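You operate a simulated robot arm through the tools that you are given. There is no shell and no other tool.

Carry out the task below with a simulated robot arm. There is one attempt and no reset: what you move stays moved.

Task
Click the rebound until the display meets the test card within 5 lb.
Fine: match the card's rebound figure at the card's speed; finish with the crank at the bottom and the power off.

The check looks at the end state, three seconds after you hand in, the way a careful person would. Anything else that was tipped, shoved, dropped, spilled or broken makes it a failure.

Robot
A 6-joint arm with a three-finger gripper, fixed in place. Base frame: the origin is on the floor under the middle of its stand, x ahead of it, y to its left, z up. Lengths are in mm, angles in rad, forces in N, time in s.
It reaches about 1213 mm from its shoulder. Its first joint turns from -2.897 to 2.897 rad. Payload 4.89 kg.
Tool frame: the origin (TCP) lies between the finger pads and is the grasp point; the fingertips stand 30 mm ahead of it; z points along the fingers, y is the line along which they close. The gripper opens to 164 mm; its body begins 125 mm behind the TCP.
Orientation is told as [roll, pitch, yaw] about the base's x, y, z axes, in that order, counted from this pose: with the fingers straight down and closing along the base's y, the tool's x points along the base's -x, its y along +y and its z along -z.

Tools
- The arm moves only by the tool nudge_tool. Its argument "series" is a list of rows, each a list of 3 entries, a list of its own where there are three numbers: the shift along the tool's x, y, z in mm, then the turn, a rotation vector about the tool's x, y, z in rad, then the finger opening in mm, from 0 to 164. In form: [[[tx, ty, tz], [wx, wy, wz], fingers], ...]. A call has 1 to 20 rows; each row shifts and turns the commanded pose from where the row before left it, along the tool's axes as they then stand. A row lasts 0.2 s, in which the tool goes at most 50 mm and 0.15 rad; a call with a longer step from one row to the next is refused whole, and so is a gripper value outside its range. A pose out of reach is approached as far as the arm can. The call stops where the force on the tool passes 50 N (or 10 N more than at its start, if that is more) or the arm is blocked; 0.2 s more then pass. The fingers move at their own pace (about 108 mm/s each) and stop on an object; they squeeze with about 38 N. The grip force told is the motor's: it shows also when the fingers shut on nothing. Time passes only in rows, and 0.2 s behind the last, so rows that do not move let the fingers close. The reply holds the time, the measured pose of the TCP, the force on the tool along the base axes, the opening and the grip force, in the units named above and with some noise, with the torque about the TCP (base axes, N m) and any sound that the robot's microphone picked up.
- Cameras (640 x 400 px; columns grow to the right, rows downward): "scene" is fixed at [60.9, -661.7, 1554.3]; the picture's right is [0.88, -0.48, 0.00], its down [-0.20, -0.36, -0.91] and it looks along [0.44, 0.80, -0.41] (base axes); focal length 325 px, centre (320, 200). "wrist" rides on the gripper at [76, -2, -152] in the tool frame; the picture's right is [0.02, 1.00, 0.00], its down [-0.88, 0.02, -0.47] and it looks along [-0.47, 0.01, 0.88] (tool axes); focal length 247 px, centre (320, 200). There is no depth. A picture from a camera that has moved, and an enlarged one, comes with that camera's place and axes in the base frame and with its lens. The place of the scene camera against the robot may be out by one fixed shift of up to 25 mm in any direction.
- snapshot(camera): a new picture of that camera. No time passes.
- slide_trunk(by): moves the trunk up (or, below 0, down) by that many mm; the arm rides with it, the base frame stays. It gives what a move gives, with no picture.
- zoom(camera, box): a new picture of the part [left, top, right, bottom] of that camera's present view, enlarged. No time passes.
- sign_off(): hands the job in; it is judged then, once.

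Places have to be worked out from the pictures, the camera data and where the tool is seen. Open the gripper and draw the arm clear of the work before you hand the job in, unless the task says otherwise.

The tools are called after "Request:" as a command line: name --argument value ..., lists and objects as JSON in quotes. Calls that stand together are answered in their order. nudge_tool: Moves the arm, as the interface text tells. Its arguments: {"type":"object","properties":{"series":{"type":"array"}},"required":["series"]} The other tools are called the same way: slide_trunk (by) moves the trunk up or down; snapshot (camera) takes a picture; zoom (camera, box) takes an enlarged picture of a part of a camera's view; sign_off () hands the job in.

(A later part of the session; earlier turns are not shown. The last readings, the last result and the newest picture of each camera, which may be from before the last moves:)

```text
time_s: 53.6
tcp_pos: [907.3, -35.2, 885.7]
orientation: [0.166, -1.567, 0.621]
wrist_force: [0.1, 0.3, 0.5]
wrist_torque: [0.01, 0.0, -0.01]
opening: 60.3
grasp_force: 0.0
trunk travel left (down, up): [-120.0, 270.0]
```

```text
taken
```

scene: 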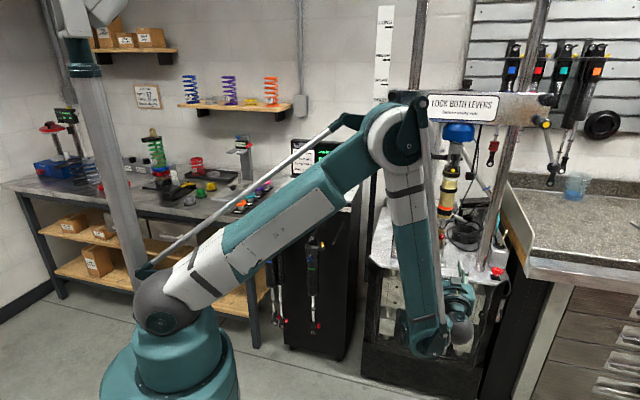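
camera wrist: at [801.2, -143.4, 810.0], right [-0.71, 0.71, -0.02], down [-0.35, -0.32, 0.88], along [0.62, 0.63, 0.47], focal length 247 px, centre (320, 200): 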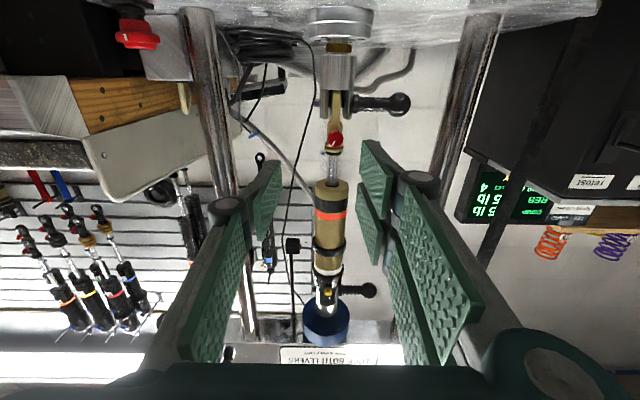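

I zoom in on the knob, its white index mark and the surrounding clevis.

Request:
zoom --camera "wrist" --box '[300, 90, 380, 190]'

Request:
zoom --camera "wrist" --box '[315, 120, 355, 160]'

Request:
zoom --camera "scene" --box '[400, 210, 520, 370]'

```text
4.00 times, centred on (340, 140) of wrist
camera zoom: at [801.2, -143.4, 810.0], right [-0.71, 0.71, -0.02], down [-0.35, -0.32, 0.88], along [0.62, 0.63, 0.47], focal length 988 px, centre (240, 440)
```

zoom: 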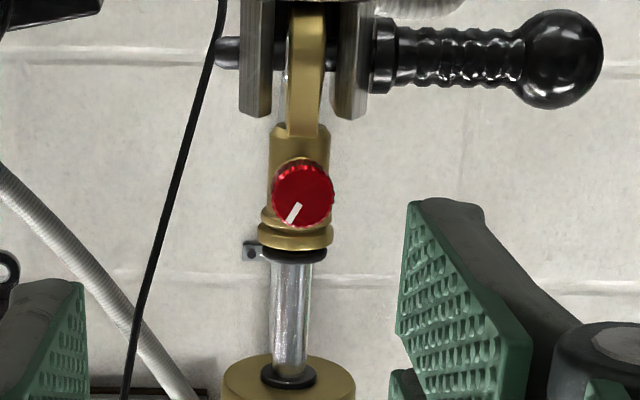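

```text
10.00 times, centred on (335, 140) of wrist
camera zoom: at [801.2, -143.4, 810.0], right [-0.71, 0.71, -0.02], down [-0.35, -0.32, 0.88], along [0.62, 0.63, 0.47], focal length 2470 px, centre (170, 800)
```

zoom: 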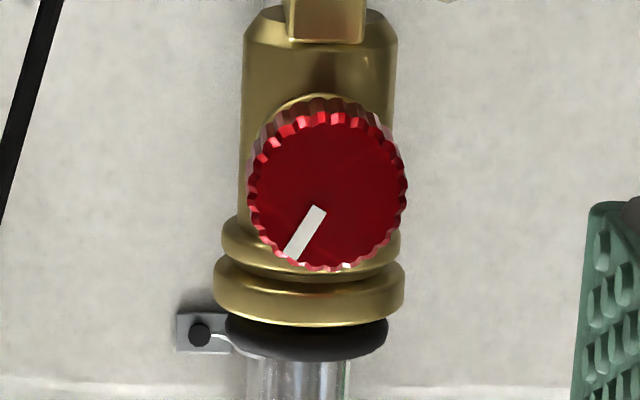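

```text
2.50 times, centred on (460, 290) of scene
camera zoom: at [60.9, -661.7, 1554.3], right [0.88, -0.48, 0.0], down [-0.2, -0.36, -0.91], along [0.44, 0.8, -0.41], focal length 812 px, centre (-30, -25)
```

zoom: 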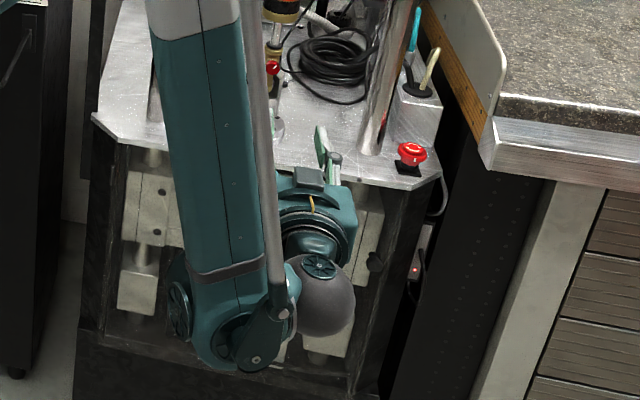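

The knob front centre comes out at about F=810, L=-644, z=895, 21 mm in diameter, axis horizontal along F; its white mark is at about 1 o'clock. I align the TCP to it, go forward 80 mm, and roll the tool so that the two-finger side is up/right, clear of the clevis.

Request:
nudge_tool --series '[[[-9.9, 21.8, 0], [0, 0, 0], 60], [[0, 0, 40], [0, 0, 0], 60], [[0, 0, 40], [0, 0, 0], 60], [[0, 0, 0], [0, 0, 0.15], 60], [[0, 0, 0], [0, 0, 0.15], 60], [[0, 0, 0], [0, 0, 0.15], 60], [[0, 0, 0], [0, 0, 0.15], 60], [[0, 0, 0], [0, 0, 0.15], 60], [[0, 0, 0], [0, 0, 0.15], 60], [[0, 0, 0], [0, 0, 0.15], 60], [[0, 0, 0], [0, 0, 0.15], 60], [[0, 0, 0], [0, 0, 0.15], 60], [[0, 0, 0], [0, 0, 0.15], 60], [[0, 0, 0], [0, 0, 0.15], 60], [[0, 0, 0], [0, 0, 0.15], 60], [[0, 0, 0], [0, 0, 0.15], 60], [[0, 0, 0], [0, 0, 0.14], 60]]'

Request:
snapshot --camera "wrist"

Request:
snapshot --camera "scene"

```text
time_s: 57.2
tcp_pos: [953.5, 35.9, 897.2]
orientation: [1.567, 0.521, -0.789]
wrist_force: [0.7, 0.4, 0.4]
wrist_torque: [0.01, -0.05, 0.0]
opening: 59.8
grasp_force: 0.0
out of reach, approached as far as the arm can: row 1
trunk travel left (down, up): [-120.0, 270.0]
```

```text
taken
camera wrist: at [798.3, -23.8, 936.1], right [0.34, -0.34, 0.88], down [0.21, -0.88, -0.42], along [0.92, 0.33, -0.23], focal length 247 px, centre (320, 200)
```

wrist: 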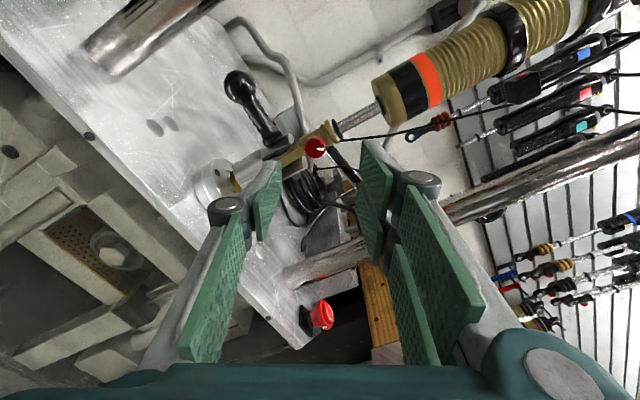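

```text
taken
```

scene: 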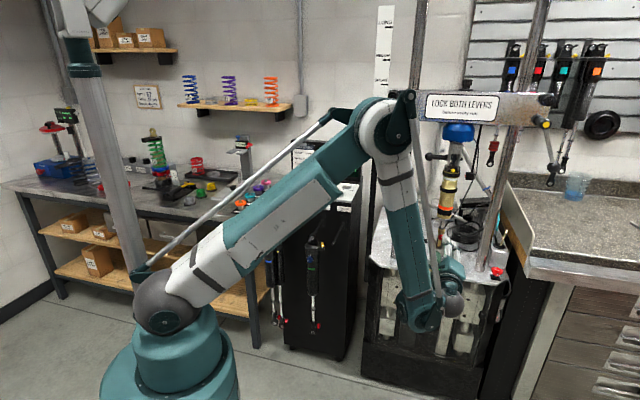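

The knob is well visible. I zoom in to refine its offset from the tool axis.

Request:
zoom --camera "wrist" --box '[280, 110, 360, 190]'

```text
5.00 times, centred on (320, 150) of wrist
camera zoom: at [798.3, -23.8, 936.1], right [0.34, -0.34, 0.88], down [0.21, -0.88, -0.42], along [0.92, 0.33, -0.23], focal length 1235 px, centre (320, 450)
```

zoom: 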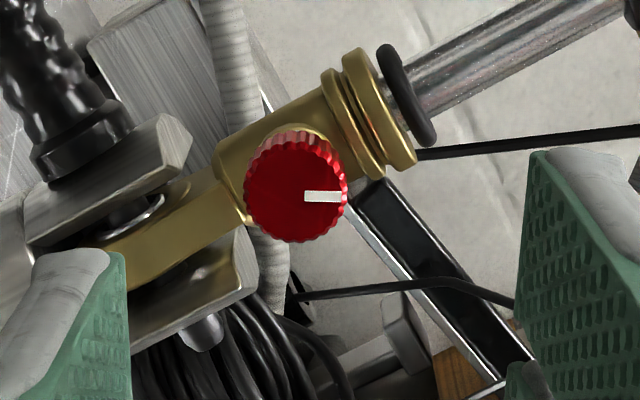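

Triangulation refines the knob face to F≈801, L≈-644, z≈893, i.e. 101 mm ahead of the TCP and offset (1.4, -5.5) mm. I correct, advance 50 mm and look again.

Request:
nudge_tool --series '[[[1.4, -5.5, 20], [0, 0, 0], 50], [[0, 0, 30], [0, 0, 0], 50], [[0, 0, 0], [0, 0, 0], 50]]'

Request:
snapshot --camera "wrist"

Request:
zoom --camera "wrist" --box '[270, 110, 370, 210]'

Request:
zoom --camera "scene" --box '[400, 200, 500, 300]'

```text
time_s: 58.0
tcp_pos: [984.8, 74.2, 894.9]
orientation: [1.568, 0.518, -0.788]
wrist_force: [-1.1, -0.8, 0.7]
wrist_torque: [-0.05, 0.02, 0.0]
opening: 50.1
grasp_force: 0.1
trunk travel left (down, up): [-120.0, 270.0]
```

```text
taken
camera wrist: at [830.5, 15.7, 932.4], right [0.34, -0.34, 0.88], down [0.21, -0.88, -0.42], along [0.92, 0.33, -0.23], focal length 247 px, centre (320, 200)
```

wrist: 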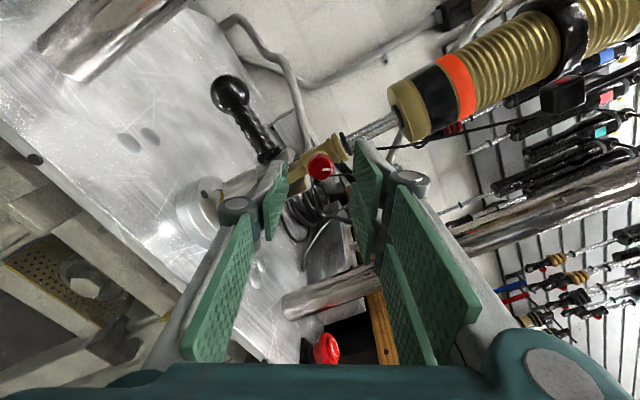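

```text
4.00 times, centred on (320, 160) of wrist
camera zoom: at [830.5, 15.7, 932.4], right [0.34, -0.34, 0.88], down [0.21, -0.88, -0.42], along [0.92, 0.33, -0.23], focal length 988 px, centre (320, 360)
```

zoom: 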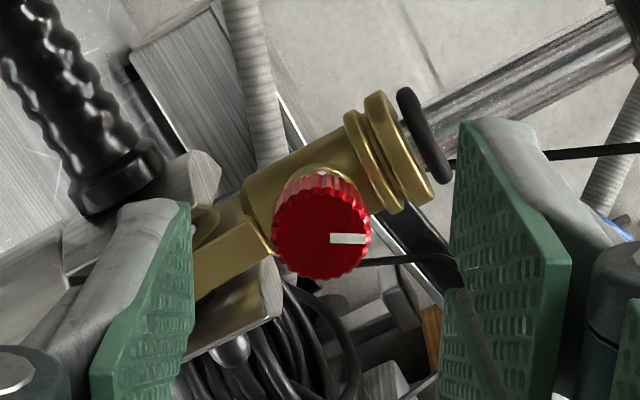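

```text
4.00 times, centred on (450, 250) of scene
camera zoom: at [60.9, -661.7, 1554.3], right [0.88, -0.48, 0.0], down [-0.2, -0.36, -0.91], along [0.44, 0.8, -0.41], focal length 1299 px, centre (-200, 0)
```

zoom: 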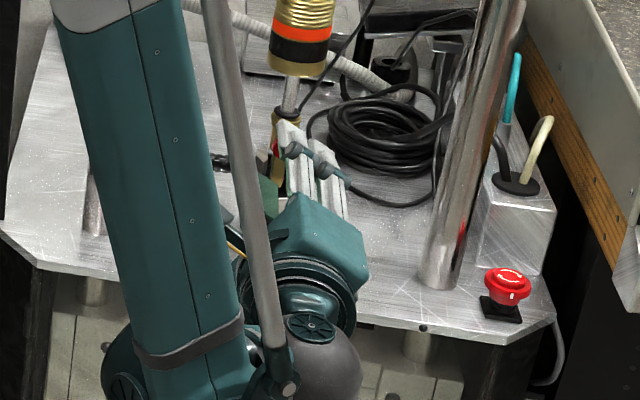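

Nearly aligned: offset about (-1.5, -0.5) mm and 51 mm to the face; the knob is about 10 mm thick. I advance 28 mm so the tips reach about 7 mm past the face, then check.

Request:
nudge_tool --series '[[[-1.5, -0.5, 12], [0, 0, 0], 50], [[0, 0, 10], [0, 0, 0], 50], [[0, 0, 6], [0, 0, 0], 50], [[0, 0, 0], [0, 0, 0], 50]]'

Request:
zoom --camera "wrist" --box '[240, 110, 400, 250]'

Request:
zoom --camera "scene" --box '[420, 210, 480, 270]'

```text
time_s: 59.0
tcp_pos: [1006.0, 92.8, 891.4]
orientation: [1.567, 0.517, -0.788]
wrist_force: [-0.6, -0.3, -0.5]
wrist_torque: [-0.02, 0.02, -0.01]
opening: 50.1
grasp_force: 0.0
trunk travel left (down, up): [-120.0, 270.0]
```

```text
2.86 times, centred on (320, 180) of wrist
camera zoom: at [851.9, 33.6, 930.6], right [0.34, -0.34, 0.88], down [0.21, -0.88, -0.42], along [0.92, 0.33, -0.23], focal length 706 px, centre (320, 257)
```

zoom: 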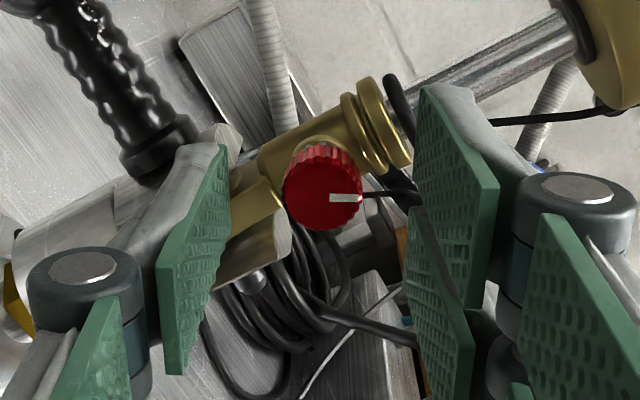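

```text
6.67 times, centred on (450, 240) of scene
camera zoom: at [60.9, -661.7, 1554.3], right [0.88, -0.48, 0.0], down [-0.2, -0.36, -0.91], along [0.44, 0.8, -0.41], focal length 2165 px, centre (-547, -67)
```

zoom: 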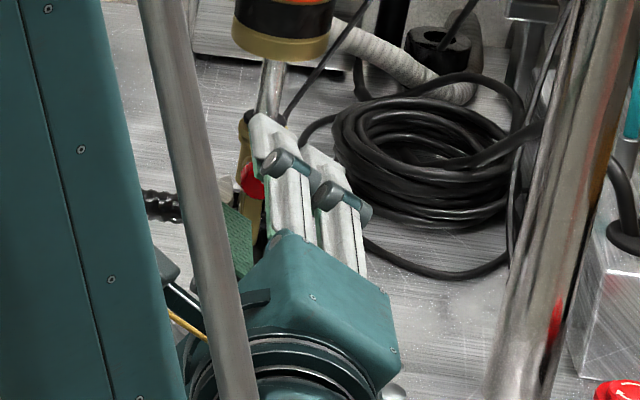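

The tips are beside the knob and the mark points along tool +y (29° clockwise from up). I centre by 2 mm and close on it.

Request:
nudge_tool --series '[[[2, 0, 0], [0, 0, 0], 50], [[0, 0, 0], [0, 0, 0], 0], [[0, 0, 0], [0, 0, 0], 0], [[0, 0, 0], [0, 0, 0], 0]]'

Request:
zoom --camera "wrist" --box '[260, 110, 380, 210]'

```text
time_s: 60.0
tcp_pos: [1005.5, 94.5, 892.1]
orientation: [1.568, 0.517, -0.789]
wrist_force: [7.5, 0.8, 6.8]
wrist_torque: [0.03, -0.06, -0.26]
opening: 20.7
grasp_force: 38.3
trunk travel left (down, up): [-120.0, 270.0]
```

```text
4.00 times, centred on (320, 160) of wrist
camera zoom: at [850.6, 34.4, 931.5], right [0.34, -0.34, 0.88], down [0.21, -0.88, -0.42], along [0.92, 0.33, -0.23], focal length 988 px, centre (320, 360)
```

zoom: 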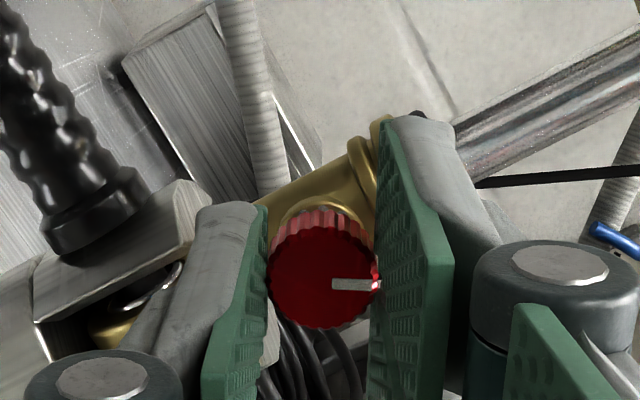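

Gripped at 20.7 mm. I turn counter-clockwise (opening, less rebound) in small steps, listening for clicks.

Request:
nudge_tool --series '[[[0, 0.5, 0], [0, 0, -0.06], 0], [[0, 0, 0], [0, 0, -0.06], 0], [[0, 0, 0], [0, 0, -0.06], 0]]'

Request:
zoom --camera "wrist" --box '[260, 110, 380, 210]'

```text
time_s: 60.8
tcp_pos: [1005.7, 92.3, 891.8]
orientation: [1.567, 0.336, -0.786]
wrist_force: [0.5, 2.5, -0.7]
wrist_torque: [-0.03, 0.03, 0.02]
opening: 20.4
grasp_force: 37.9
trunk travel left (down, up): [-120.0, 270.0]
```

```text
4.00 times, centred on (320, 160) of wrist
camera zoom: at [846.8, 38.1, 918.9], right [0.22, -0.22, 0.95], down [0.26, -0.93, -0.27], along [0.94, 0.3, -0.15], focal length 988 px, centre (320, 360)
```

zoom: 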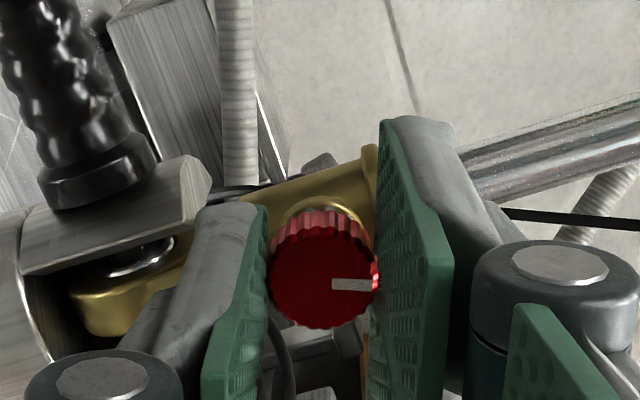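

The knob turns with the tool; no click yet after 10°. I continue.

Request:
nudge_tool --series '[[[0, 0, 0], [0, 0, -0.06], 0], [[0, 0, 0], [0, 0, -0.06], 0]]'

Request:
nudge_tool --series '[[[0, 0, 0], [0, 0, -0.06], 0], [[0, 0, 0], [0, 0, -0.06], 0]]'

```text
time_s: 61.4
tcp_pos: [1005.5, 92.8, 893.2]
orientation: [1.566, 0.22, -0.787]
wrist_force: [-4.4, -0.1, 0.4]
wrist_torque: [-0.06, 0.08, 0.14]
opening: 20.5
grasp_force: 38.2
trunk travel left (down, up): [-120.0, 270.0]
```

```text
time_s: 62.0
tcp_pos: [1005.3, 94.5, 893.8]
orientation: [1.566, 0.096, -0.785]
wrist_force: [-3.1, -0.4, -0.5]
wrist_torque: [-0.09, 0.09, 0.13]
opening: 20.4
grasp_force: 37.7
trunk travel left (down, up): [-120.0, 270.0]
```

24° turned and nothing heard yet. I check that the knob is really following and continue.

Request:
zoom --camera "wrist" --box '[260, 110, 380, 210]'

Request:
nudge_tool --series '[[[0, 0, 0], [0, 0, -0.06], 0], [[0, 0, 0], [0, 0, -0.06], 0]]'

Request:
zoom --camera "wrist" --box '[260, 110, 380, 210]'

```text
4.00 times, centred on (320, 160) of wrist
camera zoom: at [844.3, 40.6, 900.9], right [0.06, -0.05, 1.0], down [0.29, -0.96, -0.07], along [0.96, 0.29, -0.04], focal length 988 px, centre (320, 360)
```

zoom: 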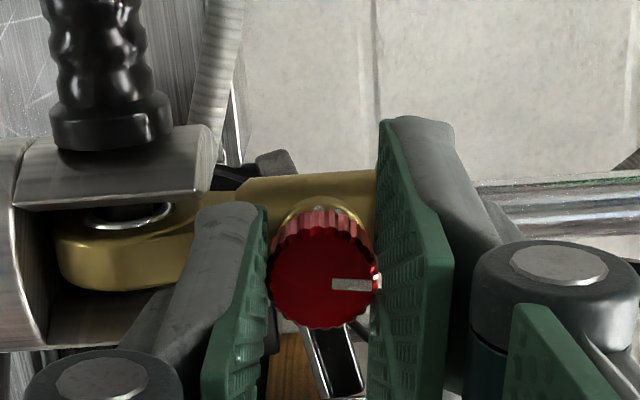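

```text
time_s: 62.6
tcp_pos: [1005.1, 93.8, 893.4]
orientation: [1.569, -0.022, -0.786]
wrist_force: [-0.7, -1.1, 1.0]
wrist_torque: [-0.12, 0.14, -0.03]
opening: 20.4
grasp_force: 38.2
trunk travel left (down, up): [-120.0, 270.0]
```

```text
4.00 times, centred on (320, 160) of wrist
camera zoom: at [844.2, 40.7, 891.8], right [-0.03, 0.03, 1.0], down [0.29, -0.96, 0.04], along [0.96, 0.29, 0.02], focal length 988 px, centre (320, 360)
```

zoom: 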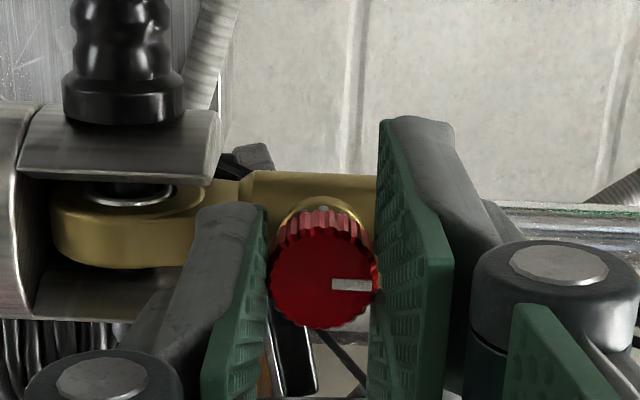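

The mark now points straight up (31° turned), with no click reported. I continue a bit further to find a detent.

Request:
nudge_tool --series '[[[0, 0, 0], [0, 0, -0.06], 0], [[0, 0, 0], [0, 0, -0.06], 0]]'

Request:
nudge_tool --series '[[[0, 0, 0], [0, 0, -0.06], 0], [[0, 0, 0], [0, 0, -0.06], 0]]'

```text
time_s: 63.2
tcp_pos: [1004.9, 92.9, 894.2]
orientation: [1.566, -0.144, -0.784]
wrist_force: [2.2, 3.6, -1.0]
wrist_torque: [-0.1, 0.12, -0.01]
opening: 20.6
grasp_force: 38.1
trunk travel left (down, up): [-120.0, 270.0]
```

```text
time_s: 63.8
tcp_pos: [1005.6, 94.0, 893.5]
orientation: [1.567, -0.264, -0.784]
wrist_force: [-0.9, 1.3, -0.4]
wrist_torque: [-0.1, 0.06, 0.11]
opening: 20.5
grasp_force: 37.8
trunk travel left (down, up): [-120.0, 270.0]
```

Still no clicks at 45°. I turn to a total of 60°, release, and see where the knob rests.

Request:
nudge_tool --series '[[[0, 0, 0], [0, 0, -0.09], 0], [[0, 0, 0], [0, 0, -0.09], 0], [[0, 0, 0], [0, 0, -0.087], 0], [[0, 0, 0], [0, 0, 0], 0]]'

Request:
zoom --camera "wrist" --box '[260, 110, 380, 210]'

```text
time_s: 64.8
tcp_pos: [1005.8, 93.7, 893.2]
orientation: [1.564, -0.529, -0.784]
wrist_force: [8.5, 6.9, -0.4]
wrist_torque: [-0.21, 0.16, -0.06]
opening: 20.7
grasp_force: 37.5
trunk travel left (down, up): [-120.0, 270.0]
```

```text
4.00 times, centred on (320, 160) of wrist
camera zoom: at [852.2, 32.4, 855.2], right [-0.37, 0.37, 0.85], down [0.2, -0.86, 0.46], along [0.91, 0.34, 0.24], focal length 988 px, centre (320, 360)
```

zoom: 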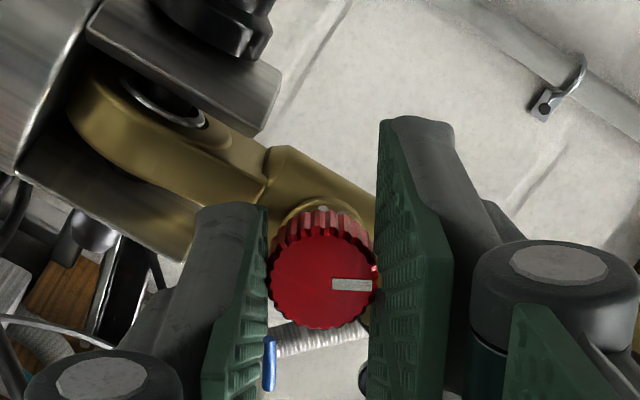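

Turned 60° counter-clockwise. I release the knob and look at where the mark rests.

Request:
nudge_tool --series '[[[0, 0, 0], [0, 0, 0], 50], [[0, 0, 0], [0, 0, 0], 50], [[0, 0, -15], [0, 0, 0], 50], [[0, 0, -25], [0, 0, 0], 50]]'

Request:
zoom --camera "wrist" --box '[270, 110, 370, 210]'

```text
time_s: 65.8
tcp_pos: [976.2, 65.2, 895.8]
orientation: [1.567, -0.529, -0.783]
wrist_force: [-0.3, 0.4, -0.6]
wrist_torque: [0.02, -0.04, 0.02]
opening: 50.0
grasp_force: 0.0
trunk travel left (down, up): [-120.0, 270.0]
```

```text
4.00 times, centred on (320, 160) of wrist
camera zoom: at [823.1, 4.8, 856.4], right [-0.37, 0.37, 0.85], down [0.2, -0.86, 0.46], along [0.91, 0.34, 0.24], focal length 988 px, centre (320, 360)
```

zoom: 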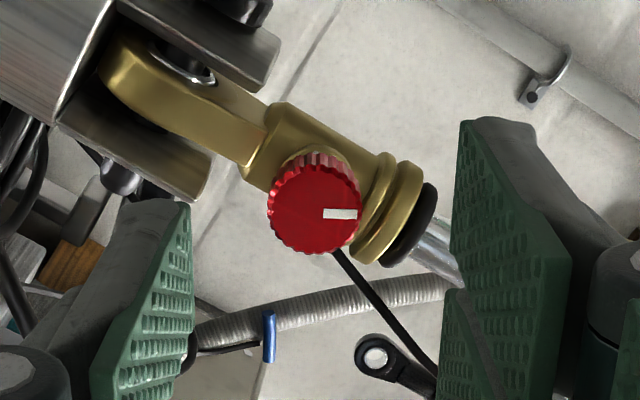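

The mark stays at 11 o'clock after release (two 30° steps opened). I retreat from the damper, restore the tool-down pose, and go back to the console for a test run.

Request:
nudge_tool --series '[[[0, 0, -45], [0, 0, 0], 50], [[0, 0, -45], [0, 0, 0], 0], [[0, 0, -45], [0, 0, 0], 0], [[0, 0, -45], [0, 0, 0], 0], [[0, 0, 0], [0, 0, -0.15], 0], [[0, 0, 0], [0, 0, -0.15], 0], [[0, 0, 0], [0, 0, -0.15], 0], [[0, 0, 0], [0, 0, -0.15], 0], [[0, 0, 0], [0, 0, -0.15], 0], [[0, 0, 0], [0, 0, -0.15], 0], [[0, 0, 0], [0, 0, -0.147], 0]]'

Request:
nudge_tool --series '[[[0, 0, 0], [0, 0.15, 0], 0], [[0, 0, 0], [0, 0.15, 0], 0], [[0, 0, 0], [0, 0.15, 0], 0], [[0, 0, 0], [0, 0.15, 0], 0], [[0, 0, 0], [0, 0.15, 0], 0], [[0, 0, 0], [0, 0.15, 0], 0], [[0, 0, 0], [0, 0.15, 0], 0], [[0, 0, 0], [0, 0.15, 0], 0], [[0, 0, 0], [0, 0.15, 0], 0], [[0, 0, 0], [0, 0.127, 0], 0]]'

Request:
snapshot --camera "scene"

```text
time_s: 68.2
tcp_pos: [867.7, -69.9, 910.7]
orientation: [-1.04, -1.562, 1.825]
wrist_force: [0.2, -0.4, 1.1]
wrist_torque: [0.03, -0.03, -0.01]
opening: 0.2
grasp_force: 37.9
out of reach, approached as far as the arm can: row 3, 4
trunk travel left (down, up): [-120.0, 270.0]
```

```text
time_s: 70.4
tcp_pos: [867.0, -70.7, 910.2]
orientation: [-0.005, -0.09, 0.786]
wrist_force: [-1.0, -1.2, 1.0]
wrist_torque: [0.18, -0.14, -0.05]
opening: 0.0
grasp_force: 38.1
trunk travel left (down, up): [-120.0, 270.0]
```

```text
taken
```

scene: 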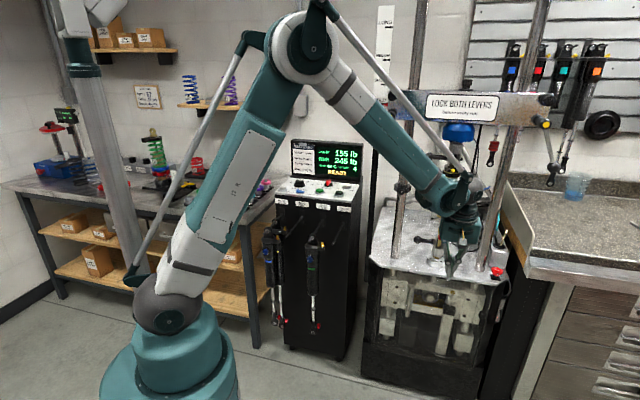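

The path is clear. I raise and slide left at this stand-off, then go forward over START.

Request:
nudge_tool --series '[[[-1.4, 42, -15.1], [0, 0, 0], 0], [[-1.4, 42, -15.1], [0, 0, 0], 0], [[-1.4, 42, -15.1], [0, 0, 0], 0], [[-1.4, 42, -15.1], [0, 0, 0], 0], [[-1.4, 42, -15.1], [0, 0, 0], 0], [[-1.4, 42, -15.1], [0, 0, 0], 0], [[-1.4, 42, -15.1], [0, 0, 0], 0], [[-1.4, 42, -15.1], [0, 0, 0], 0], [[-1.4, 42, -15.1], [0, 0, 0], 0], [[-1.4, 42, -15.1], [0, 0, 0], 0], [[-1.4, 42, -15.1], [0, 0, 0], 0], [[-1.4, 42, -15.1], [0, 0, 0], 0], [[-1.4, 42, -15.1], [0, 0, 0], 0]]'

Request:
nudge_tool --series '[[[-41.9, 0, 3.8], [0, 0, 0], 0], [[-41.9, 0, 3.8], [0, 0, 0], 0], [[-41.9, 0, 3.8], [0, 0, 0], 0], [[-41.9, 0, 3.8], [0, 0, 0], 0], [[-41.9, 0, 3.8], [0, 0, 0], 0], [[-41.9, 0, 3.8], [0, 0, 0], 0], [[-41.9, 0, 3.8], [0, 0, 0], 0], [[0, 0, 0], [0, 0, 0], 0]]'

Request:
snapshot --camera "wrist"

Request:
zoom --camera "scene" --box '[280, 120, 380, 215]'

```text
time_s: 73.2
tcp_pos: [481.3, 315.6, 1103.3]
orientation: [-0.006, -0.091, 0.785]
wrist_force: [0.8, -0.3, 0.3]
wrist_torque: [0.04, 0.14, 0.02]
opening: 0.2
grasp_force: 37.9
trunk travel left (down, up): [-120.0, 270.0]
```

```text
time_s: 75.0
tcp_pos: [689.4, 526.9, 1104.3]
orientation: [-0.005, -0.091, 0.785]
wrist_force: [0.6, -0.2, -1.0]
wrist_torque: [-0.03, 0.06, 0.0]
opening: 0.1
grasp_force: 37.6
trunk travel left (down, up): [-120.0, 270.0]
```

```text
taken
camera wrist: at [627.5, 464.2, 1250.1], right [-0.72, 0.69, -0.01], down [0.57, 0.61, 0.55], along [0.39, 0.39, -0.83], focal length 247 px, centre (320, 200)
```

wrist: 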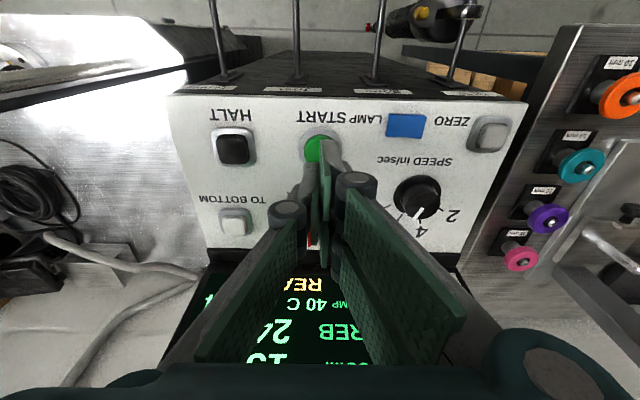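

```text
4.21 times, centred on (330, 168) of scene
camera zoom: at [60.9, -661.7, 1554.3], right [0.88, -0.48, 0.0], down [-0.2, -0.36, -0.91], along [0.44, 0.8, -0.41], focal length 1368 px, centre (278, 337)
```

zoom: 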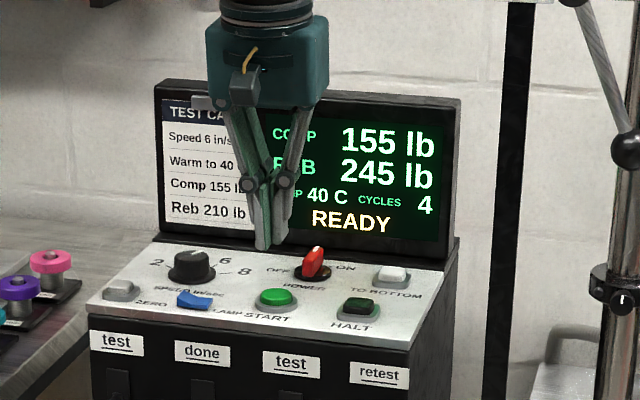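

The display still shows 155 / 245 READY; the tip is above START. I press it.

Request:
nudge_tool --series '[[[3, 0, 35], [0, 0, 0], 0], [[0, 0, 20], [0, 0, 0], 0], [[0, 0, 6], [0, 0, 0], 0], [[0, 0, 3], [0, 0, 0], 0], [[0, 0, 3], [0, 0, 0], 0], [[0, 0, 2], [0, 0, 0], 0]]'

Request:
zoom --camera "scene" --box '[280, 120, 380, 215]'

```text
time_s: 76.4
tcp_pos: [691.5, 527.5, 1035.4]
orientation: [-0.006, -0.094, 0.785]
wrist_force: [-0.2, -2.2, 11.1]
wrist_torque: [-0.08, 0.11, 0.03]
opening: 6.0
grasp_force: 45.1
trunk travel left (down, up): [-120.0, 270.0]
heard: click
```

```text
4.21 times, centred on (330, 168) of scene
camera zoom: at [60.9, -661.7, 1554.3], right [0.88, -0.48, 0.0], down [-0.2, -0.36, -0.91], along [0.44, 0.8, -0.41], focal length 1368 px, centre (278, 337)
```

zoom: 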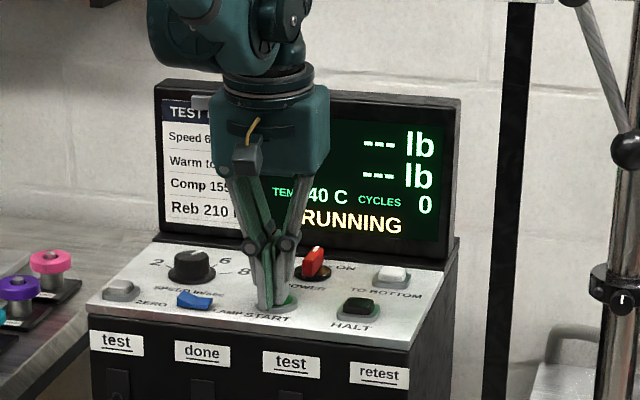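

RUNNING. I lift and hover over HALT while the cycles accumulate.

Request:
nudge_tool --series '[[[0, 0, -20], [0, 0, 0], 0], [[0, -20, -20], [0, 0, 0], 0], [[0, -40, 0], [0, 0, 0], 0], [[-1, -29, 0], [0, 0, 0], 0], [[0, 0, 0], [0, 0, 0], 0], [[0, 0, 0], [0, 0, 0], 0], [[0, 0, 0], [0, 0, 0], 0], [[0, 0, 0], [0, 0, 0], 0], [[0, 0, 0], [0, 0, 0], 0], [[0, 0, 0], [0, 0, 0], 0], [[0, 0, 0], [0, 0, 0], 0], [[0, 0, 0], [0, 0, 0], 0], [[0, 0, 0], [0, 0, 0], 0], [[0, 0, 0], [0, 0, 0], 0], [[0, 0, 0], [0, 0, 0], 0], [[0, 0, 0], [0, 0, 0], 0]]'

Request:
zoom --camera "scene" --box '[280, 120, 380, 215]'

Request:
snapshot --camera "wrist"

```text
time_s: 79.8
tcp_pos: [753.2, 463.1, 1077.1]
orientation: [-0.006, -0.091, 0.787]
wrist_force: [0.6, -0.5, -0.9]
wrist_torque: [0.02, 0.01, 0.01]
opening: 0.1
grasp_force: 44.8
trunk travel left (down, up): [-120.0, 270.0]
```

```text
4.21 times, centred on (330, 168) of scene
camera zoom: at [60.9, -661.7, 1554.3], right [0.88, -0.48, 0.0], down [-0.2, -0.36, -0.91], along [0.44, 0.8, -0.41], focal length 1368 px, centre (278, 337)
```

zoom: 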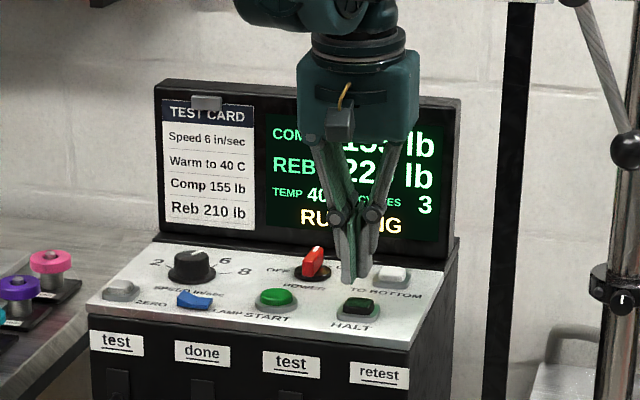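

```text
taken
camera wrist: at [691.4, 399.5, 1222.7], right [-0.72, 0.69, -0.01], down [0.57, 0.6, 0.55], along [0.39, 0.39, -0.83], focal length 247 px, centre (320, 200)
```

wrist: 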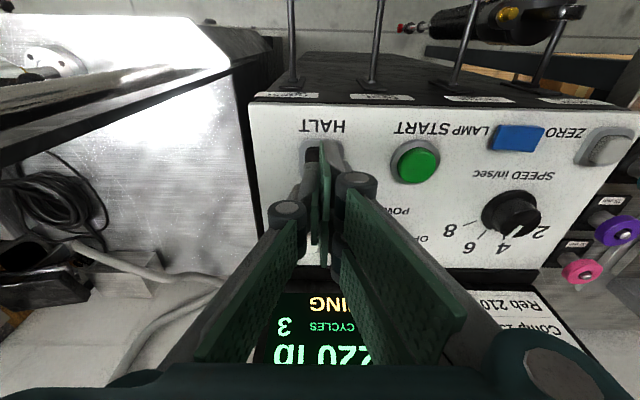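

REB reads 220 after 60° (12.5 lb per 30°), so about one more 30° step is needed. I press HALT.

Request:
nudge_tool --series '[[[-1, 1, 20], [0, 0, 0], 0], [[0, 0, 14], [0, 0, 0], 0], [[0, 0, 3], [0, 0, 0], 0], [[0, 0, 3], [0, 0, 0], 0], [[0, 0, 2], [0, 0, 0], 0]]'

Request:
zoom --camera "scene" --box '[280, 120, 380, 215]'

```text
time_s: 81.0
tcp_pos: [755.9, 466.3, 1036.4]
orientation: [-0.006, -0.092, 0.784]
wrist_force: [10.1, -1.7, 23.8]
wrist_torque: [-0.23, -0.15, 0.09]
opening: 5.9
grasp_force: 45.1
trunk travel left (down, up): [-120.0, 270.0]
heard: click
```

```text
4.21 times, centred on (330, 168) of scene
camera zoom: at [60.9, -661.7, 1554.3], right [0.88, -0.48, 0.0], down [-0.2, -0.36, -0.91], along [0.44, 0.8, -0.41], focal length 1368 px, centre (278, 337)
```

zoom: 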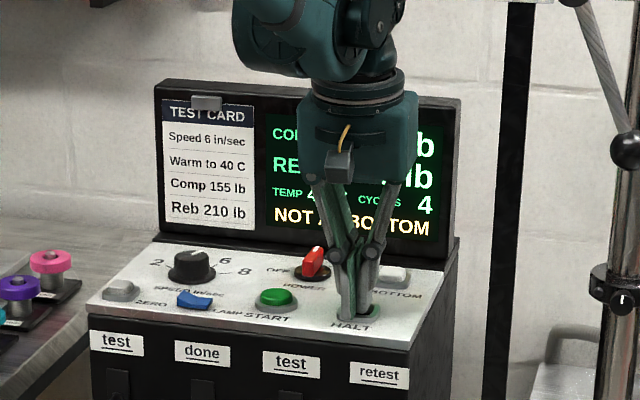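

Halted, NOT AT BOTTOM. I lift and move over TO BOTTOM as before.

Request:
nudge_tool --series '[[[0, 0, -20], [0, 0, 0], 0], [[0, 0, -20], [0, 0, 0], 0], [[-33.4, -5.3, 4], [0, 0, 0], 0], [[-33.4, -5.3, 4], [0, 0, 0], 0], [[-33.3, -5.3, 4], [0, 0, 0], 0], [[0, 0, 0], [0, 0, 0], 0]]'

Request:
snapshot --camera "wrist"

Request:
zoom --camera "scene" --box '[280, 120, 380, 215]'

```text
time_s: 82.4
tcp_pos: [835.9, 523.2, 1071.2]
orientation: [-0.006, -0.091, 0.785]
wrist_force: [0.0, 0.3, -0.6]
wrist_torque: [-0.03, 0.12, 0.0]
opening: 0.1
grasp_force: 45.6
trunk travel left (down, up): [-120.0, 270.0]
```

```text
taken
camera wrist: at [774.6, 460.0, 1217.1], right [-0.72, 0.69, -0.01], down [0.57, 0.61, 0.55], along [0.39, 0.39, -0.83], focal length 247 px, centre (320, 200)
```

wrist: 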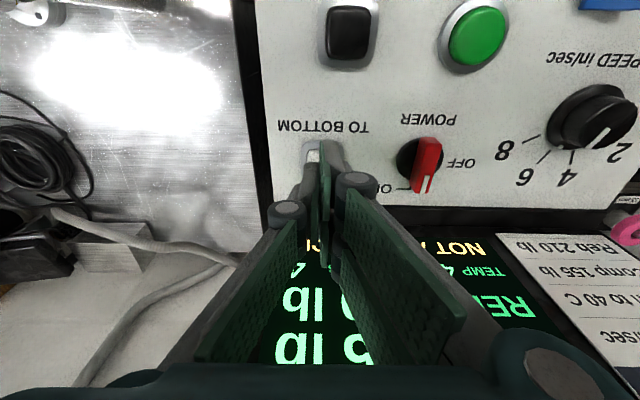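

```text
4.21 times, centred on (330, 168) of scene
camera zoom: at [60.9, -661.7, 1554.3], right [0.88, -0.48, 0.0], down [-0.2, -0.36, -0.91], along [0.44, 0.8, -0.41], focal length 1368 px, centre (278, 337)
```

zoom: 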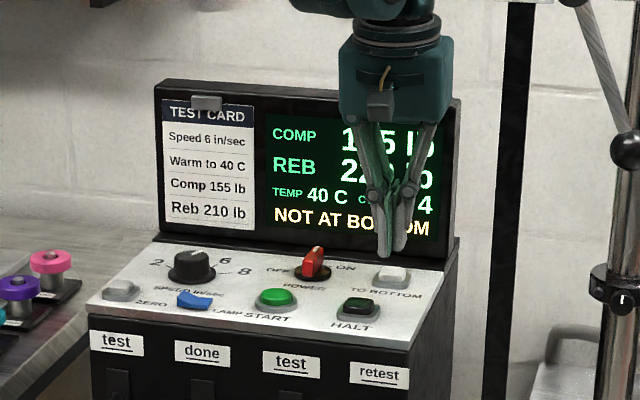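

I press TO BOTTOM.

Request:
nudge_tool --series '[[[-2, 2, 15], [0, 0, 0], 0], [[0, 0, 10], [0, 0, 0], 0], [[0, 0, 4], [0, 0, 0], 0], [[0, 0, 3], [0, 0, 0], 0], [[0, 0, 2], [0, 0, 0], 0], [[0, 0, 2], [0, 0, 0], 0]]'

Request:
zoom --camera "scene" --box '[280, 120, 380, 215]'

```text
time_s: 83.8
tcp_pos: [837.5, 529.1, 1037.1]
orientation: [-0.005, -0.093, 0.785]
wrist_force: [0.6, -2.1, 11.3]
wrist_torque: [-0.14, 0.03, 0.05]
opening: 5.9
grasp_force: 44.6
trunk travel left (down, up): [-120.0, 270.0]
heard: click
```

```text
4.21 times, centred on (330, 168) of scene
camera zoom: at [60.9, -661.7, 1554.3], right [0.88, -0.48, 0.0], down [-0.2, -0.36, -0.91], along [0.44, 0.8, -0.41], focal length 1368 px, centre (278, 337)
```

zoom: 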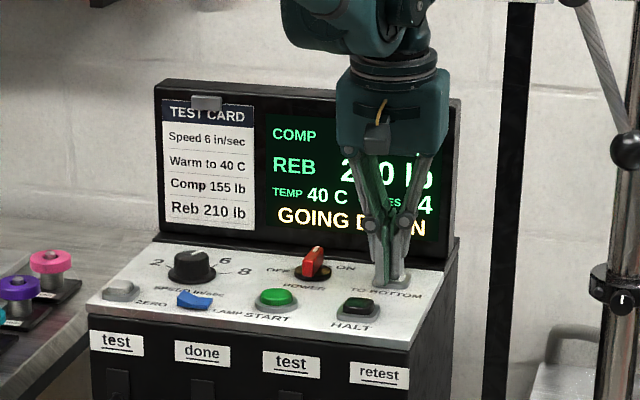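

GOING DOWN with REB 220. I lift, retreat, and return to the front of the damper by the same safe route.

Request:
nudge_tool --series '[[[0, 0, -20], [0, 0, 0], 0], [[0, 0, -40], [0, 0, 0], 0], [[0, 0, -45], [0, 0, 0], 0], [[44.8, 0, 0], [0, 0, 0], 0], [[44.8, 0, 0], [0, 0, 0], 0], [[44.8, 0, 0], [0, 0, 0], 0], [[44.8, 0, 0], [0, 0, 0], 0], [[44.8, 0, 0], [0, 0, 0], 0], [[44.8, 0, 0], [0, 0, 0], 0], [[44.8, 0, 0], [0, 0, 0], 0], [[44.8, 0, 0], [0, 0, 0], 0]]'

Request:
zoom --camera "scene" --box '[280, 120, 380, 215]'

Request:
nudge_tool --series '[[[1.8, -42.6, 19.9], [0, 0, 0], 0], [[1.8, -42.6, 19.9], [0, 0, 0], 0], [[1.8, -42.6, 19.9], [0, 0, 0], 0], [[1.8, -42.6, 19.9], [0, 0, 0], 0], [[1.8, -42.6, 19.9], [0, 0, 0], 0], [[1.8, -42.6, 19.9], [0, 0, 0], 0], [[1.8, -42.6, 19.9], [0, 0, 0], 0], [[1.8, -42.6, 19.9], [0, 0, 0], 0], [[1.8, -42.6, 19.9], [0, 0, 0], 0], [[1.8, -42.6, 19.9], [0, 0, 0], 0]]'

```text
time_s: 86.2
tcp_pos: [579.9, 269.5, 1107.1]
orientation: [-0.006, -0.092, 0.785]
wrist_force: [1.6, 1.9, -1.4]
wrist_torque: [-0.21, 0.3, 0.01]
opening: 0.0
grasp_force: 44.9
trunk travel left (down, up): [-120.0, 270.0]
```

```text
4.21 times, centred on (330, 168) of scene
camera zoom: at [60.9, -661.7, 1554.3], right [0.88, -0.48, 0.0], down [-0.2, -0.36, -0.91], along [0.44, 0.8, -0.41], focal length 1368 px, centre (278, 337)
```

zoom: 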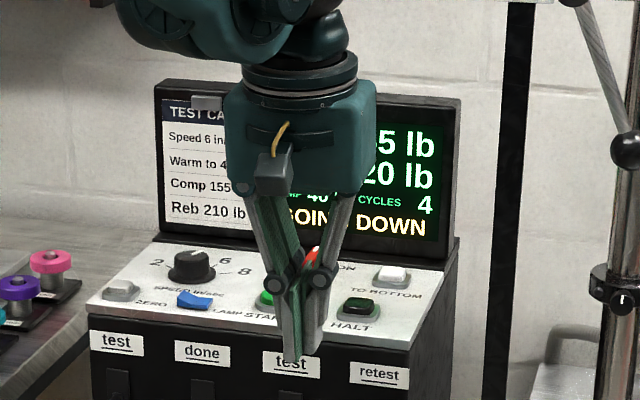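

```text
time_s: 88.4
tcp_pos: [879.2, -31.7, 911.2]
orientation: [-0.006, -0.091, 0.786]
wrist_force: [-1.6, 0.8, 1.8]
wrist_torque: [-0.19, -0.26, -0.03]
opening: 0.2
grasp_force: 45.0
trunk travel left (down, up): [-120.0, 270.0]
```

At F=600, L=-643, z=911. I pitch the tool to horizontal and roll it so the two-finger side points up.

Request:
nudge_tool --series '[[[0, 0, 0], [0, -0.148, 0], 0], [[0, 0, 0], [0, -0.148, 0], 0], [[0, 0, 0], [0, -0.148, 0], 0], [[0, 0, 0], [0, -0.148, 0], 0], [[0, 0, 0], [0, -0.148, 0], 0], [[0, 0, 0], [0, -0.148, 0], 0], [[0, 0, 0], [0, -0.148, 0], 0], [[0, 0, 0], [0, -0.148, 0], 20], [[0, 0, 0], [0, -0.148, 0], 50], [[0, 0, 0], [0, -0.148, 0], 50]]'

Request:
nudge_tool --series '[[[0, 0, 0], [0, 0, 0.15], 50], [[0, 0, 0], [0, 0, 0.15], 50], [[0, 0, 0], [0, 0, 0.15], 50], [[0, 0, 0], [0, 0, 0.15], 50], [[0, 0, 0], [0, 0, 0.15], 50], [[0, 0, 0], [0, 0, 0.15], 50], [[0, 0, 0], [0, 0, 0.15], 50], [[0, 0, 0], [0, 0, 0.15], 50], [[0, 0, 0], [0, 0, 0.15], 50], [[0, 0, 0], [0, 0, 0.15], 50], [[0, 0, 0], [0, 0, 0.07], 50], [[0, -9, 33], [0, 0, 0], 50], [[0, -9, 33], [0, 0, 0], 50], [[0, 0, 33], [0, 0, 0], 50], [[0, 0, 0], [0, 0, 0], 50]]'

Request:
snapshot --camera "wrist"

Request:
zoom --camera "scene" --box '[280, 120, 480, 300]'

```text
time_s: 90.6
tcp_pos: [882.5, -31.2, 912.3]
orientation: [-1.765, -1.564, 2.552]
wrist_force: [-0.5, 1.0, 1.5]
wrist_torque: [-0.11, 0.16, -0.2]
opening: 50.0
grasp_force: 0.0
trunk travel left (down, up): [-120.0, 270.0]
```

```text
time_s: 93.8
tcp_pos: [951.1, 38.1, 895.2]
orientation: [1.57, -0.006, -0.784]
wrist_force: [0.7, -1.0, -0.3]
wrist_torque: [-0.03, 0.04, 0.05]
opening: 50.0
grasp_force: 0.2
out of reach, approached as far as the arm can: row 11
trunk travel left (down, up): [-120.0, 270.0]
```

```text
taken
camera wrist: at [791.0, -15.0, 894.6], right [-0.02, 0.02, 1.0], down [0.29, -0.96, 0.02], along [0.96, 0.29, 0.01], focal length 247 px, centre (320, 200)
```

wrist: 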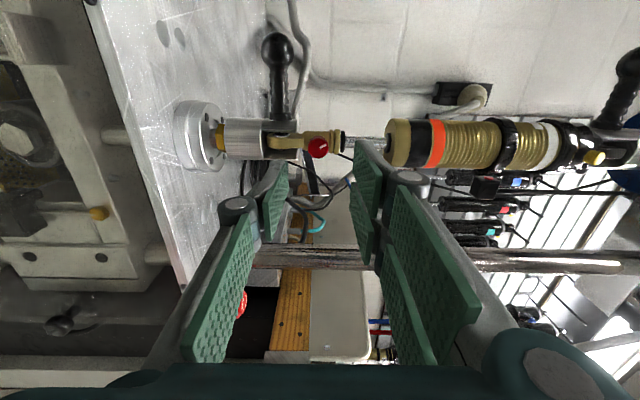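

```text
2.22 times, centred on (380, 210) of scene
camera zoom: at [60.9, -661.7, 1554.3], right [0.88, -0.48, 0.0], down [-0.2, -0.36, -0.91], along [0.44, 0.8, -0.41], focal length 722 px, centre (187, 178)
```

zoom: 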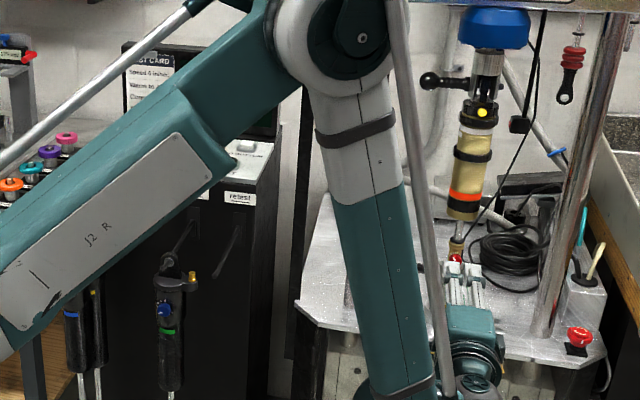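

I zoom in on the knob to measure the offset and make sure it's stationary.

Request:
zoom --camera "wrist" --box '[280, 110, 360, 190]'

```text
5.00 times, centred on (320, 150) of wrist
camera zoom: at [791.0, -15.0, 894.6], right [-0.02, 0.02, 1.0], down [0.29, -0.96, 0.02], along [0.96, 0.29, 0.01], focal length 1235 px, centre (320, 450)
```

zoom: 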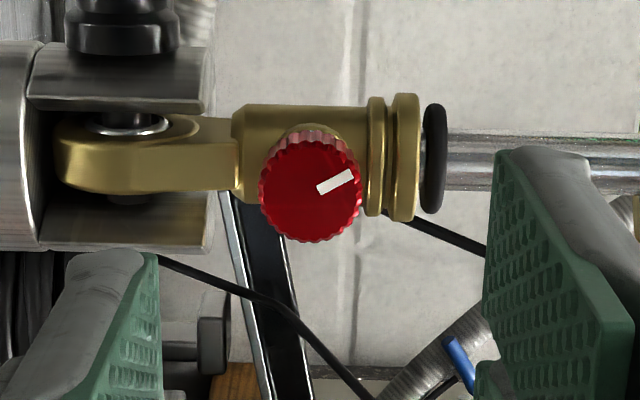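

The mark is at 11 o'clock as left, and the knob is 101 mm ahead with offset about (2, -2.4) mm. I advance to the grasp depth in steps.

Request:
nudge_tool --series '[[[1.2, -2.4, 25], [0, 0, 0], 50], [[0, 0, 25], [0, 0, 0], 50], [[0, 0, 12], [0, 0, 0], 50], [[0, 0, 0], [0, 0, 0], 50]]'

Request:
zoom --camera "wrist" --box '[260, 110, 380, 210]'

```text
time_s: 94.8
tcp_pos: [995.1, 83.2, 893.3]
orientation: [1.571, -0.007, -0.786]
wrist_force: [0.0, -0.1, -0.1]
wrist_torque: [-0.03, -0.01, 0.04]
opening: 50.3
grasp_force: 0.0
trunk travel left (down, up): [-120.0, 270.0]
```

```text
4.00 times, centred on (320, 160) of wrist
camera zoom: at [834.5, 30.5, 891.2], right [-0.02, 0.02, 1.0], down [0.29, -0.96, 0.02], along [0.96, 0.29, 0.01], focal length 988 px, centre (320, 360)
```

zoom: 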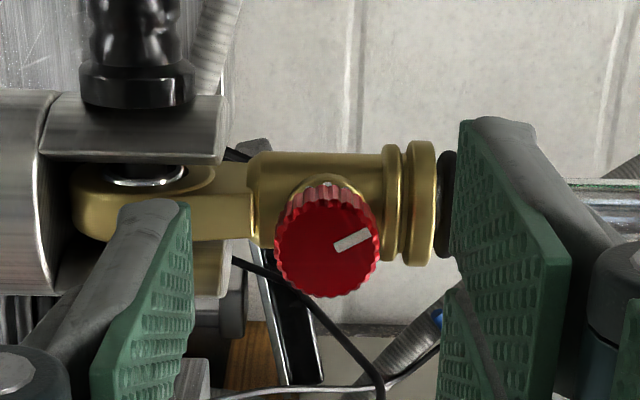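

Aligned within 1 mm. I advance 15 mm and close on the knob.

Request:
nudge_tool --series '[[[0.5, 0.7, 9], [0, 0, 0], 50], [[0, 0, 6], [0, 0, 0], 50], [[0, 0, 0], [0, 0, 0], 0], [[0, 0, 0], [0, 0, 0], 0], [[0, 0, 0], [0, 0, 0], 0]]'

Request:
zoom --camera "wrist" --box '[260, 110, 380, 210]'

```text
time_s: 96.0
tcp_pos: [1006.8, 94.1, 894.1]
orientation: [1.573, -0.006, -0.783]
wrist_force: [18.8, 7.2, 23.5]
wrist_torque: [0.37, -0.4, -0.43]
opening: 20.6
grasp_force: 38.0
trunk travel left (down, up): [-120.0, 270.0]
```

```text
4.00 times, centred on (320, 160) of wrist
camera zoom: at [844.9, 41.6, 891.9], right [-0.02, 0.02, 1.0], down [0.29, -0.96, 0.02], along [0.96, 0.29, 0.01], focal length 988 px, centre (320, 360)
```

zoom: 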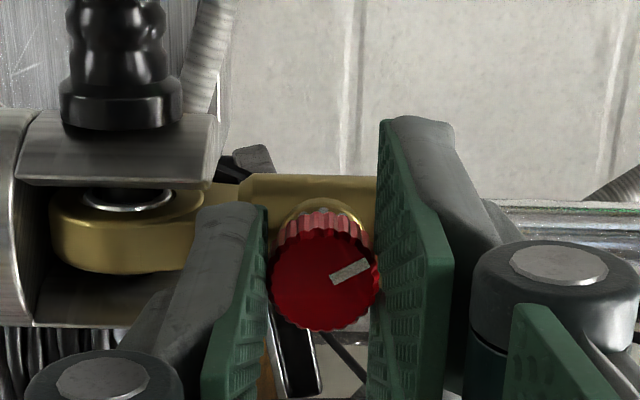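

Gripped; a 24 N upward load says the TCP sits slightly low, so I raise 1 mm and turn 27° counter-clockwise.

Request:
nudge_tool --series '[[[0, 1, 0.5], [0, 0, 0], 0], [[0, 0, 0], [0, 0, -0.08], 0], [[0, 0, 0], [0, 0, -0.08], 0], [[0, 0, 0], [0, 0, -0.08], 0], [[0, 0, 0], [0, 0, -0.08], 0], [[0, 0, 0], [0, 0, -0.08], 0], [[0, 0, 0], [0, 0, -0.07], 0], [[0, 0, 0], [0, 0, 0], 0]]'

Request:
zoom --camera "wrist" --box '[260, 110, 380, 210]'

```text
time_s: 97.8
tcp_pos: [1006.1, 94.8, 893.8]
orientation: [1.57, -0.478, -0.785]
wrist_force: [-18.0, -0.3, -0.1]
wrist_torque: [-0.27, 0.27, 0.62]
opening: 20.5
grasp_force: 37.9
trunk travel left (down, up): [-120.0, 270.0]
```

```text
4.00 times, centred on (320, 160) of wrist
camera zoom: at [851.7, 34.8, 857.9], right [-0.34, 0.34, 0.88], down [0.21, -0.88, 0.42], along [0.92, 0.33, 0.23], focal length 988 px, centre (320, 360)
```

zoom: 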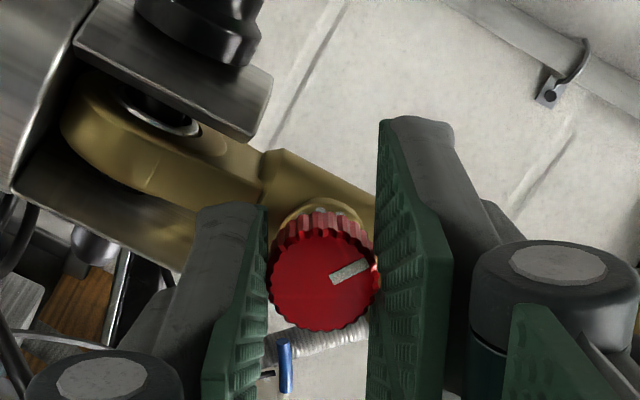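

Turned 27°, the mark moving with the tool. I release and retreat, checking where the mark rests.

Request:
nudge_tool --series '[[[0, 0, 0], [0, 0, 0], 50], [[0, 0, 0], [0, 0, 0], 50], [[0, 0, -15], [0, 0, 0], 50], [[0, 0, -25], [0, 0, 0], 50], [[0, 0, -30], [0, 0, 0], 50]]'

Request:
zoom --camera "wrist" --box '[280, 110, 360, 190]'

Request:
snapshot --camera "scene"

```text
time_s: 99.0
tcp_pos: [956.9, 44.9, 894.6]
orientation: [1.571, -0.475, -0.783]
wrist_force: [0.4, 0.5, -0.9]
wrist_torque: [0.09, -0.06, -0.06]
opening: 50.0
grasp_force: 0.1
trunk travel left (down, up): [-120.0, 270.0]
```

```text
5.00 times, centred on (320, 150) of wrist
camera zoom: at [802.3, -14.9, 859.2], right [-0.34, 0.34, 0.88], down [0.21, -0.88, 0.42], along [0.92, 0.33, 0.23], focal length 1235 px, centre (320, 450)
```

zoom: 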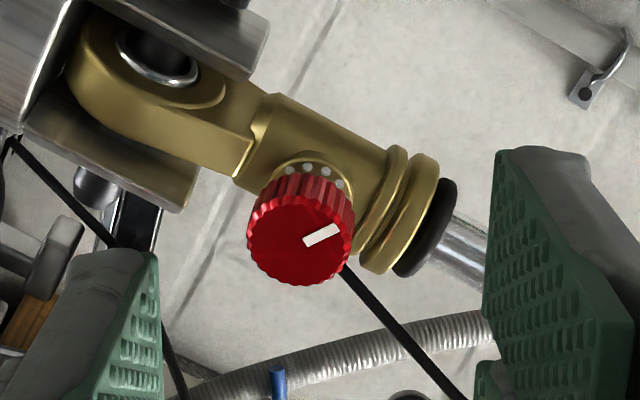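

```text
taken
```

scene: 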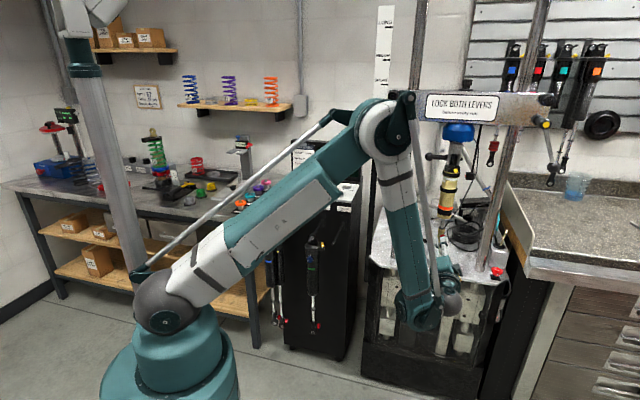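

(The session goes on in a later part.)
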